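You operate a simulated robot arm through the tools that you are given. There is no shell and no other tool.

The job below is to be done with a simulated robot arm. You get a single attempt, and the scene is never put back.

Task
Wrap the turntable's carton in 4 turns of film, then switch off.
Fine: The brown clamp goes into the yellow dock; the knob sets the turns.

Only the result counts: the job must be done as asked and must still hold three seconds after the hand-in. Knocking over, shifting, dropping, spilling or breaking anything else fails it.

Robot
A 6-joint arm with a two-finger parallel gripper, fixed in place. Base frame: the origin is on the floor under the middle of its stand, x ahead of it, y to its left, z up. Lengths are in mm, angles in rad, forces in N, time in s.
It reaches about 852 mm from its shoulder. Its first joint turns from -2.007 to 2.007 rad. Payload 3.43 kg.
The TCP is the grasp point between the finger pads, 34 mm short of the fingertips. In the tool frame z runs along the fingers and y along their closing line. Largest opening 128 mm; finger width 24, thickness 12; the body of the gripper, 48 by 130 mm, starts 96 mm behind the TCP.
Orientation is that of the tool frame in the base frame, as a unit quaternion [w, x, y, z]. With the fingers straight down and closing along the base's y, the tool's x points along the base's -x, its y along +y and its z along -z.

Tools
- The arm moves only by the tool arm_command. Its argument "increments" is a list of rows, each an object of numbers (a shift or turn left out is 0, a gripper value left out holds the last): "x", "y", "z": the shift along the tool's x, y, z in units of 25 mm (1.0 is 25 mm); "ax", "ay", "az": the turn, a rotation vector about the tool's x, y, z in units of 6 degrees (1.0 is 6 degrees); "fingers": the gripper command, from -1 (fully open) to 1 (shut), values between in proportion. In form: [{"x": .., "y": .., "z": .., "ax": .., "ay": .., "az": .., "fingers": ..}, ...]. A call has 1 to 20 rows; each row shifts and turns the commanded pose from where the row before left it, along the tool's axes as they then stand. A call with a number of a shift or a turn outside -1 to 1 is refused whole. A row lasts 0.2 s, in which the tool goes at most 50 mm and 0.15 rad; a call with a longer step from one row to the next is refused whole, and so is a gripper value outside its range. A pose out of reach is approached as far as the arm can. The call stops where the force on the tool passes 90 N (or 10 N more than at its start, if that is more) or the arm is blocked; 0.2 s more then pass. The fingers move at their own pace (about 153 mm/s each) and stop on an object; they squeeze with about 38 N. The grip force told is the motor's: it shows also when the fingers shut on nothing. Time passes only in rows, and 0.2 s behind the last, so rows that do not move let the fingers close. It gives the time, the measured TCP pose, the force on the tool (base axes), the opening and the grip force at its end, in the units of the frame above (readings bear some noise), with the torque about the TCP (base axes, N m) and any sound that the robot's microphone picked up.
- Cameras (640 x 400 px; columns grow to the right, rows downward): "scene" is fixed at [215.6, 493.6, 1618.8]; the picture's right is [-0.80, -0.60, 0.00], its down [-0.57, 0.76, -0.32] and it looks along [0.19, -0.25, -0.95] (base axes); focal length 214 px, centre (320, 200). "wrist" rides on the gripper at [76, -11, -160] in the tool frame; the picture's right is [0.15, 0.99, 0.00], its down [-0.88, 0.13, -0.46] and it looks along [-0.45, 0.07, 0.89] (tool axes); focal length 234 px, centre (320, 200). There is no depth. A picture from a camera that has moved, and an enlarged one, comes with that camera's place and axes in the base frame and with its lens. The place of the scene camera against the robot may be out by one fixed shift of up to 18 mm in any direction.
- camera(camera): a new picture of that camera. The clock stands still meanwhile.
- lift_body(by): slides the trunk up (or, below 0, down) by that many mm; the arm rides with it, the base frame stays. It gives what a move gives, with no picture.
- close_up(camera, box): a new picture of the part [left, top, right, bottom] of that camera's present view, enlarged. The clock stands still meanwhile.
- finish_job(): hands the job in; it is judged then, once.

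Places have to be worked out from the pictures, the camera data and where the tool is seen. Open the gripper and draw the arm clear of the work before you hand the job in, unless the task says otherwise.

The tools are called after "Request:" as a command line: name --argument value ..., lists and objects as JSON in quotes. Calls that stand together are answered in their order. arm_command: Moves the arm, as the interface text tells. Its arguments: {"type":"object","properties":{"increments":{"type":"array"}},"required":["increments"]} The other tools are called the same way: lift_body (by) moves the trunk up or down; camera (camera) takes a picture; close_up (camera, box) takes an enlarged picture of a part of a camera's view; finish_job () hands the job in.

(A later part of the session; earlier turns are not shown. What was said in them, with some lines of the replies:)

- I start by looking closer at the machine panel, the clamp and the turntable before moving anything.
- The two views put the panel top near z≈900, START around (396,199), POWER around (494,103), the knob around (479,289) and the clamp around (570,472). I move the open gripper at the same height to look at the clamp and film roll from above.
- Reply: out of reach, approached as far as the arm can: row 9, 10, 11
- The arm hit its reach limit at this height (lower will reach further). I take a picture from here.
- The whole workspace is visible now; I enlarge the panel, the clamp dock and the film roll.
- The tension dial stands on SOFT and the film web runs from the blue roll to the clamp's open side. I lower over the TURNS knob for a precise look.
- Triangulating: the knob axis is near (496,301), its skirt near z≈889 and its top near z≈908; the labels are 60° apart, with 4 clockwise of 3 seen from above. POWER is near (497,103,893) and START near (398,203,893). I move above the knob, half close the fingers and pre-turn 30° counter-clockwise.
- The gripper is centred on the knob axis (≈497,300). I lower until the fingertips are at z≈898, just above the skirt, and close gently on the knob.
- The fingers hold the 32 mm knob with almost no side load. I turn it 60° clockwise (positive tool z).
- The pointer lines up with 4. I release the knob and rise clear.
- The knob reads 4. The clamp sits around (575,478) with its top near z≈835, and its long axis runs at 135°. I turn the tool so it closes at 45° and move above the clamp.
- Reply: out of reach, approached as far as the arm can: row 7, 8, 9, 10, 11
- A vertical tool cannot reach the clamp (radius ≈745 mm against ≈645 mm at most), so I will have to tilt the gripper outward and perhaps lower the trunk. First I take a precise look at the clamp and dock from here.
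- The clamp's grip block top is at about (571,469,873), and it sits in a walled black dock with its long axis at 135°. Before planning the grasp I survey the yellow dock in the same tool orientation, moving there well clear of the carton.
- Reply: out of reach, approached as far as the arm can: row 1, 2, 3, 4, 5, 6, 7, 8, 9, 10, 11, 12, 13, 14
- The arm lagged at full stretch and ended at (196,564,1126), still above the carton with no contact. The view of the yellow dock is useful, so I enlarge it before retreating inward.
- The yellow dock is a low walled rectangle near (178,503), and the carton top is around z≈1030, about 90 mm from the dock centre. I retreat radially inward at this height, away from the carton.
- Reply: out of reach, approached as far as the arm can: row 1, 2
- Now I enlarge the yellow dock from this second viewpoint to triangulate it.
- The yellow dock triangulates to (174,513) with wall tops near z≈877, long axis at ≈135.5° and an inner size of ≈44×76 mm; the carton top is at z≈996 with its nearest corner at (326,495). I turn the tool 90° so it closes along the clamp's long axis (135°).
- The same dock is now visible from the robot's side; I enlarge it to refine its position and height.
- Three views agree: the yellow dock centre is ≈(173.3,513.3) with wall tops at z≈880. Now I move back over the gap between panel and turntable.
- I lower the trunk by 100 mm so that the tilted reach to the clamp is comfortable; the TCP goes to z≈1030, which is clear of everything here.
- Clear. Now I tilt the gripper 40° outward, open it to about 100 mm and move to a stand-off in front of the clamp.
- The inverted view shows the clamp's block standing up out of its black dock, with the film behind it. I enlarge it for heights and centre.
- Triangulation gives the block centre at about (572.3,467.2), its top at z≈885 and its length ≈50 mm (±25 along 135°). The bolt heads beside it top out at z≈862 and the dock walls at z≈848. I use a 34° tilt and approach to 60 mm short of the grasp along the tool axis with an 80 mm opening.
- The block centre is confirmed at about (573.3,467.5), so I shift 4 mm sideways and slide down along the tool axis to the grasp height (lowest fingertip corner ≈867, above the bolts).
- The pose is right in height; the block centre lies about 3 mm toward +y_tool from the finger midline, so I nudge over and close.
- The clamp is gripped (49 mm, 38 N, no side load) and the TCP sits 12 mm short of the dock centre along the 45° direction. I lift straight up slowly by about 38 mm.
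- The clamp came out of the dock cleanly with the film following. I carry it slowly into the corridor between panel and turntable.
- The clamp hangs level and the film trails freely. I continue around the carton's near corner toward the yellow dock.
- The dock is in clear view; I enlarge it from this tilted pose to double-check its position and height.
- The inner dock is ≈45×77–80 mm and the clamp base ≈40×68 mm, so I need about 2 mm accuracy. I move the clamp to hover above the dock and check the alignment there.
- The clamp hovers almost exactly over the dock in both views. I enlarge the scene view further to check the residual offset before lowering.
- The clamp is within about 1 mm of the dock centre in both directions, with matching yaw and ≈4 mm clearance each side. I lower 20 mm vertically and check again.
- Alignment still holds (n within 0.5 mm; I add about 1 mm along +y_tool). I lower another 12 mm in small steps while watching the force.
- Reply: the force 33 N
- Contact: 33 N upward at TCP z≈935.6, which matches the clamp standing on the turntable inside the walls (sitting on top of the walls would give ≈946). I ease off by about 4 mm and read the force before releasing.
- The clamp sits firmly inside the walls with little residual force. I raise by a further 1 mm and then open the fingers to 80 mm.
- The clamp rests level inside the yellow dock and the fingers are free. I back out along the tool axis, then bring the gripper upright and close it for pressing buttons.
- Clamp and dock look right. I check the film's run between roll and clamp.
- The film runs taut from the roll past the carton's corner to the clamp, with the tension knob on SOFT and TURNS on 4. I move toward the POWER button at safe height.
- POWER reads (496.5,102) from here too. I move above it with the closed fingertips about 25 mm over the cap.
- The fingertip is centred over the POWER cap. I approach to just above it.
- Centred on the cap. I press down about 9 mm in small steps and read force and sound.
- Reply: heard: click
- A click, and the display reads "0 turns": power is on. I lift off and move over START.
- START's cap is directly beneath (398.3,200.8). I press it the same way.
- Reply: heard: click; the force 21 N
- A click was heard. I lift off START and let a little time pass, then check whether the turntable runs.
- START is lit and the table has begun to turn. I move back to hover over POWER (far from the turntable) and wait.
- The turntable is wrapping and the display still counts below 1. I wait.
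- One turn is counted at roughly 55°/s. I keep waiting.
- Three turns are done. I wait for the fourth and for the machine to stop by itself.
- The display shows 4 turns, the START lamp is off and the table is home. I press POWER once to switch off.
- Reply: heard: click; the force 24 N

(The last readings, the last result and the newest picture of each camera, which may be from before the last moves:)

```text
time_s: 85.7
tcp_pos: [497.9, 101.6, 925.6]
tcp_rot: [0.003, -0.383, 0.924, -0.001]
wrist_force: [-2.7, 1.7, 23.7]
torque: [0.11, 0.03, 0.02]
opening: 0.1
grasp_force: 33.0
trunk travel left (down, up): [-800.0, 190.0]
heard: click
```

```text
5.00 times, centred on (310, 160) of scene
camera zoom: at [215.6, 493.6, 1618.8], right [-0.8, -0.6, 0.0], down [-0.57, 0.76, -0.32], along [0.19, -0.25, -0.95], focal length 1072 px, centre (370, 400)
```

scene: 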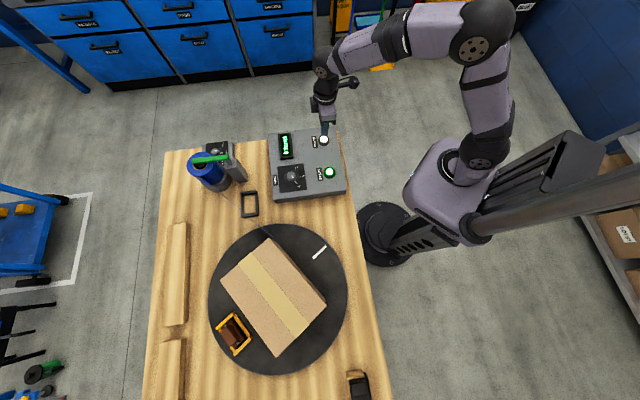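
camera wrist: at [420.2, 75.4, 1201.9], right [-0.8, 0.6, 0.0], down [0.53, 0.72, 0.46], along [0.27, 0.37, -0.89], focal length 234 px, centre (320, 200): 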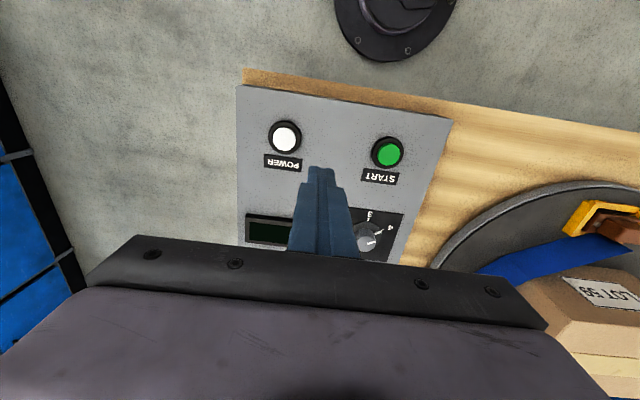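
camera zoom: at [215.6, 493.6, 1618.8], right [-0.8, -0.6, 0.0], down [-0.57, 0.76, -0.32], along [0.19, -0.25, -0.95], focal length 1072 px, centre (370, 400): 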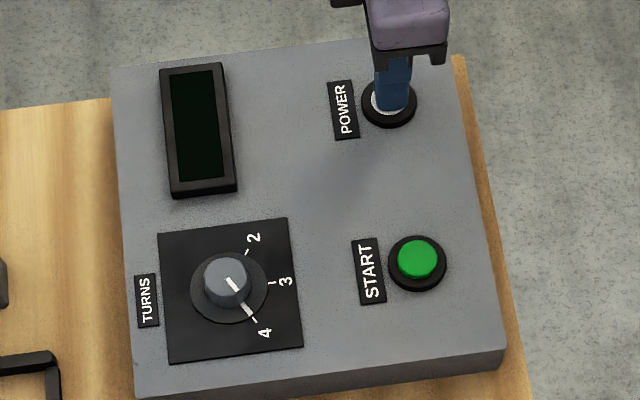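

The display went dark with the click, so the machine is off. I lift straight off the button, open the gripper once high, and draw the arm clear.

Request:
arm_command --increments '[{"z": -0.4}, {"z": -0.8}, {"z": -1}, {"z": -1}, {"z": -1}, {"z": -1}, {"fingers": -1}, {"x": 0.5, "z": -0.5}, {"x": 0.8}, {"x": 0.8}, {"x": 0.8}, {}, {}, {}]'

Request:
camera --camera "scene"

Request:
close_up --camera "scene" --box '[180, 120, 360, 390]'

Request:
close_up --camera "scene" --box '[260, 110, 360, 200]'

```text
time_s: 88.7
tcp_pos: [447.4, 54.0, 1067.5]
tcp_rot: [0.0, -0.383, 0.924, -0.001]
wrist_force: [-0.3, 0.9, -0.1]
torque: [-0.03, 0.0, 0.03]
opening: 128.0
grasp_force: 0.0
trunk travel left (down, up): [-800.0, 190.0]
```

```text
taken
```

scene: 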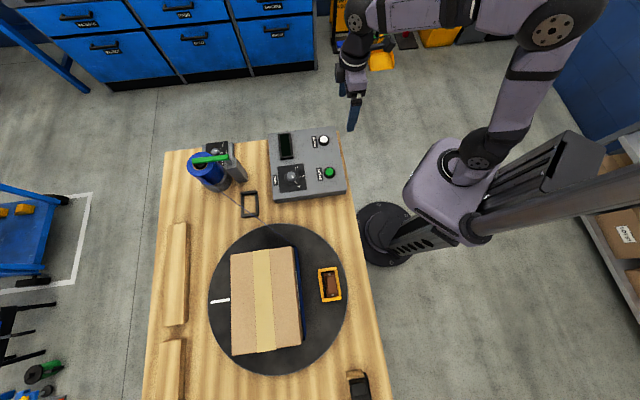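

```text
1.48 times, centred on (270, 255) of scene
camera zoom: at [215.6, 493.6, 1618.8], right [-0.8, -0.6, 0.0], down [-0.57, 0.76, -0.32], along [0.19, -0.25, -0.95], focal length 318 px, centre (394, 118)
```

zoom: 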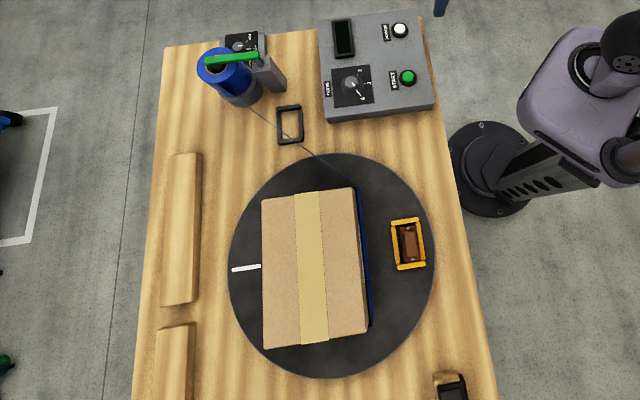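

```text
4.44 times, centred on (310, 155) of scene
camera zoom: at [215.6, 493.6, 1618.8], right [-0.8, -0.6, 0.0], down [-0.57, 0.76, -0.32], along [0.19, -0.25, -0.95], focal length 953 px, centre (364, 400)
```

zoom: 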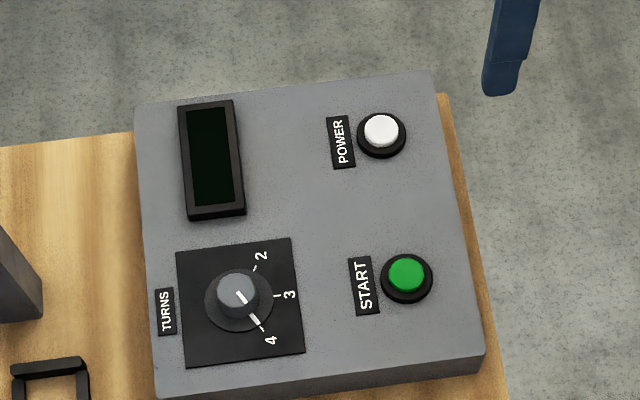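

The carton is wrapped, with the film visible on its side and the count having reached 4. The display and lamps are dark, the clamp is in the yellow dock, nothing else has moved, and the open gripper is clear. I hand the job in.

Request:
finish_job

```text
The job is handed in.
```

The carton is wrapped in 4 turns of film and the machine is switched off. I handed the job in and have not seen a verdict on it.

- **Knob and clamp:** I turned the TURNS knob from 3 to 4. The brown clamp then went from its black dock into the yellow dock, with the film running past the carton's corner.
- **Wrapping:** After I pressed POWER and START, the display counted from 0 to 4. The START lamp then went out and the table stopped at its home position.
- **Switching off:** One more press of POWER clicked and the display went dark.
- **At hand-in:** The gripper was open and clear of the work, and the last pictures showed nothing else knocked over or shifted. The film is still attached to the roll, since the task did not ask for it to be cut.
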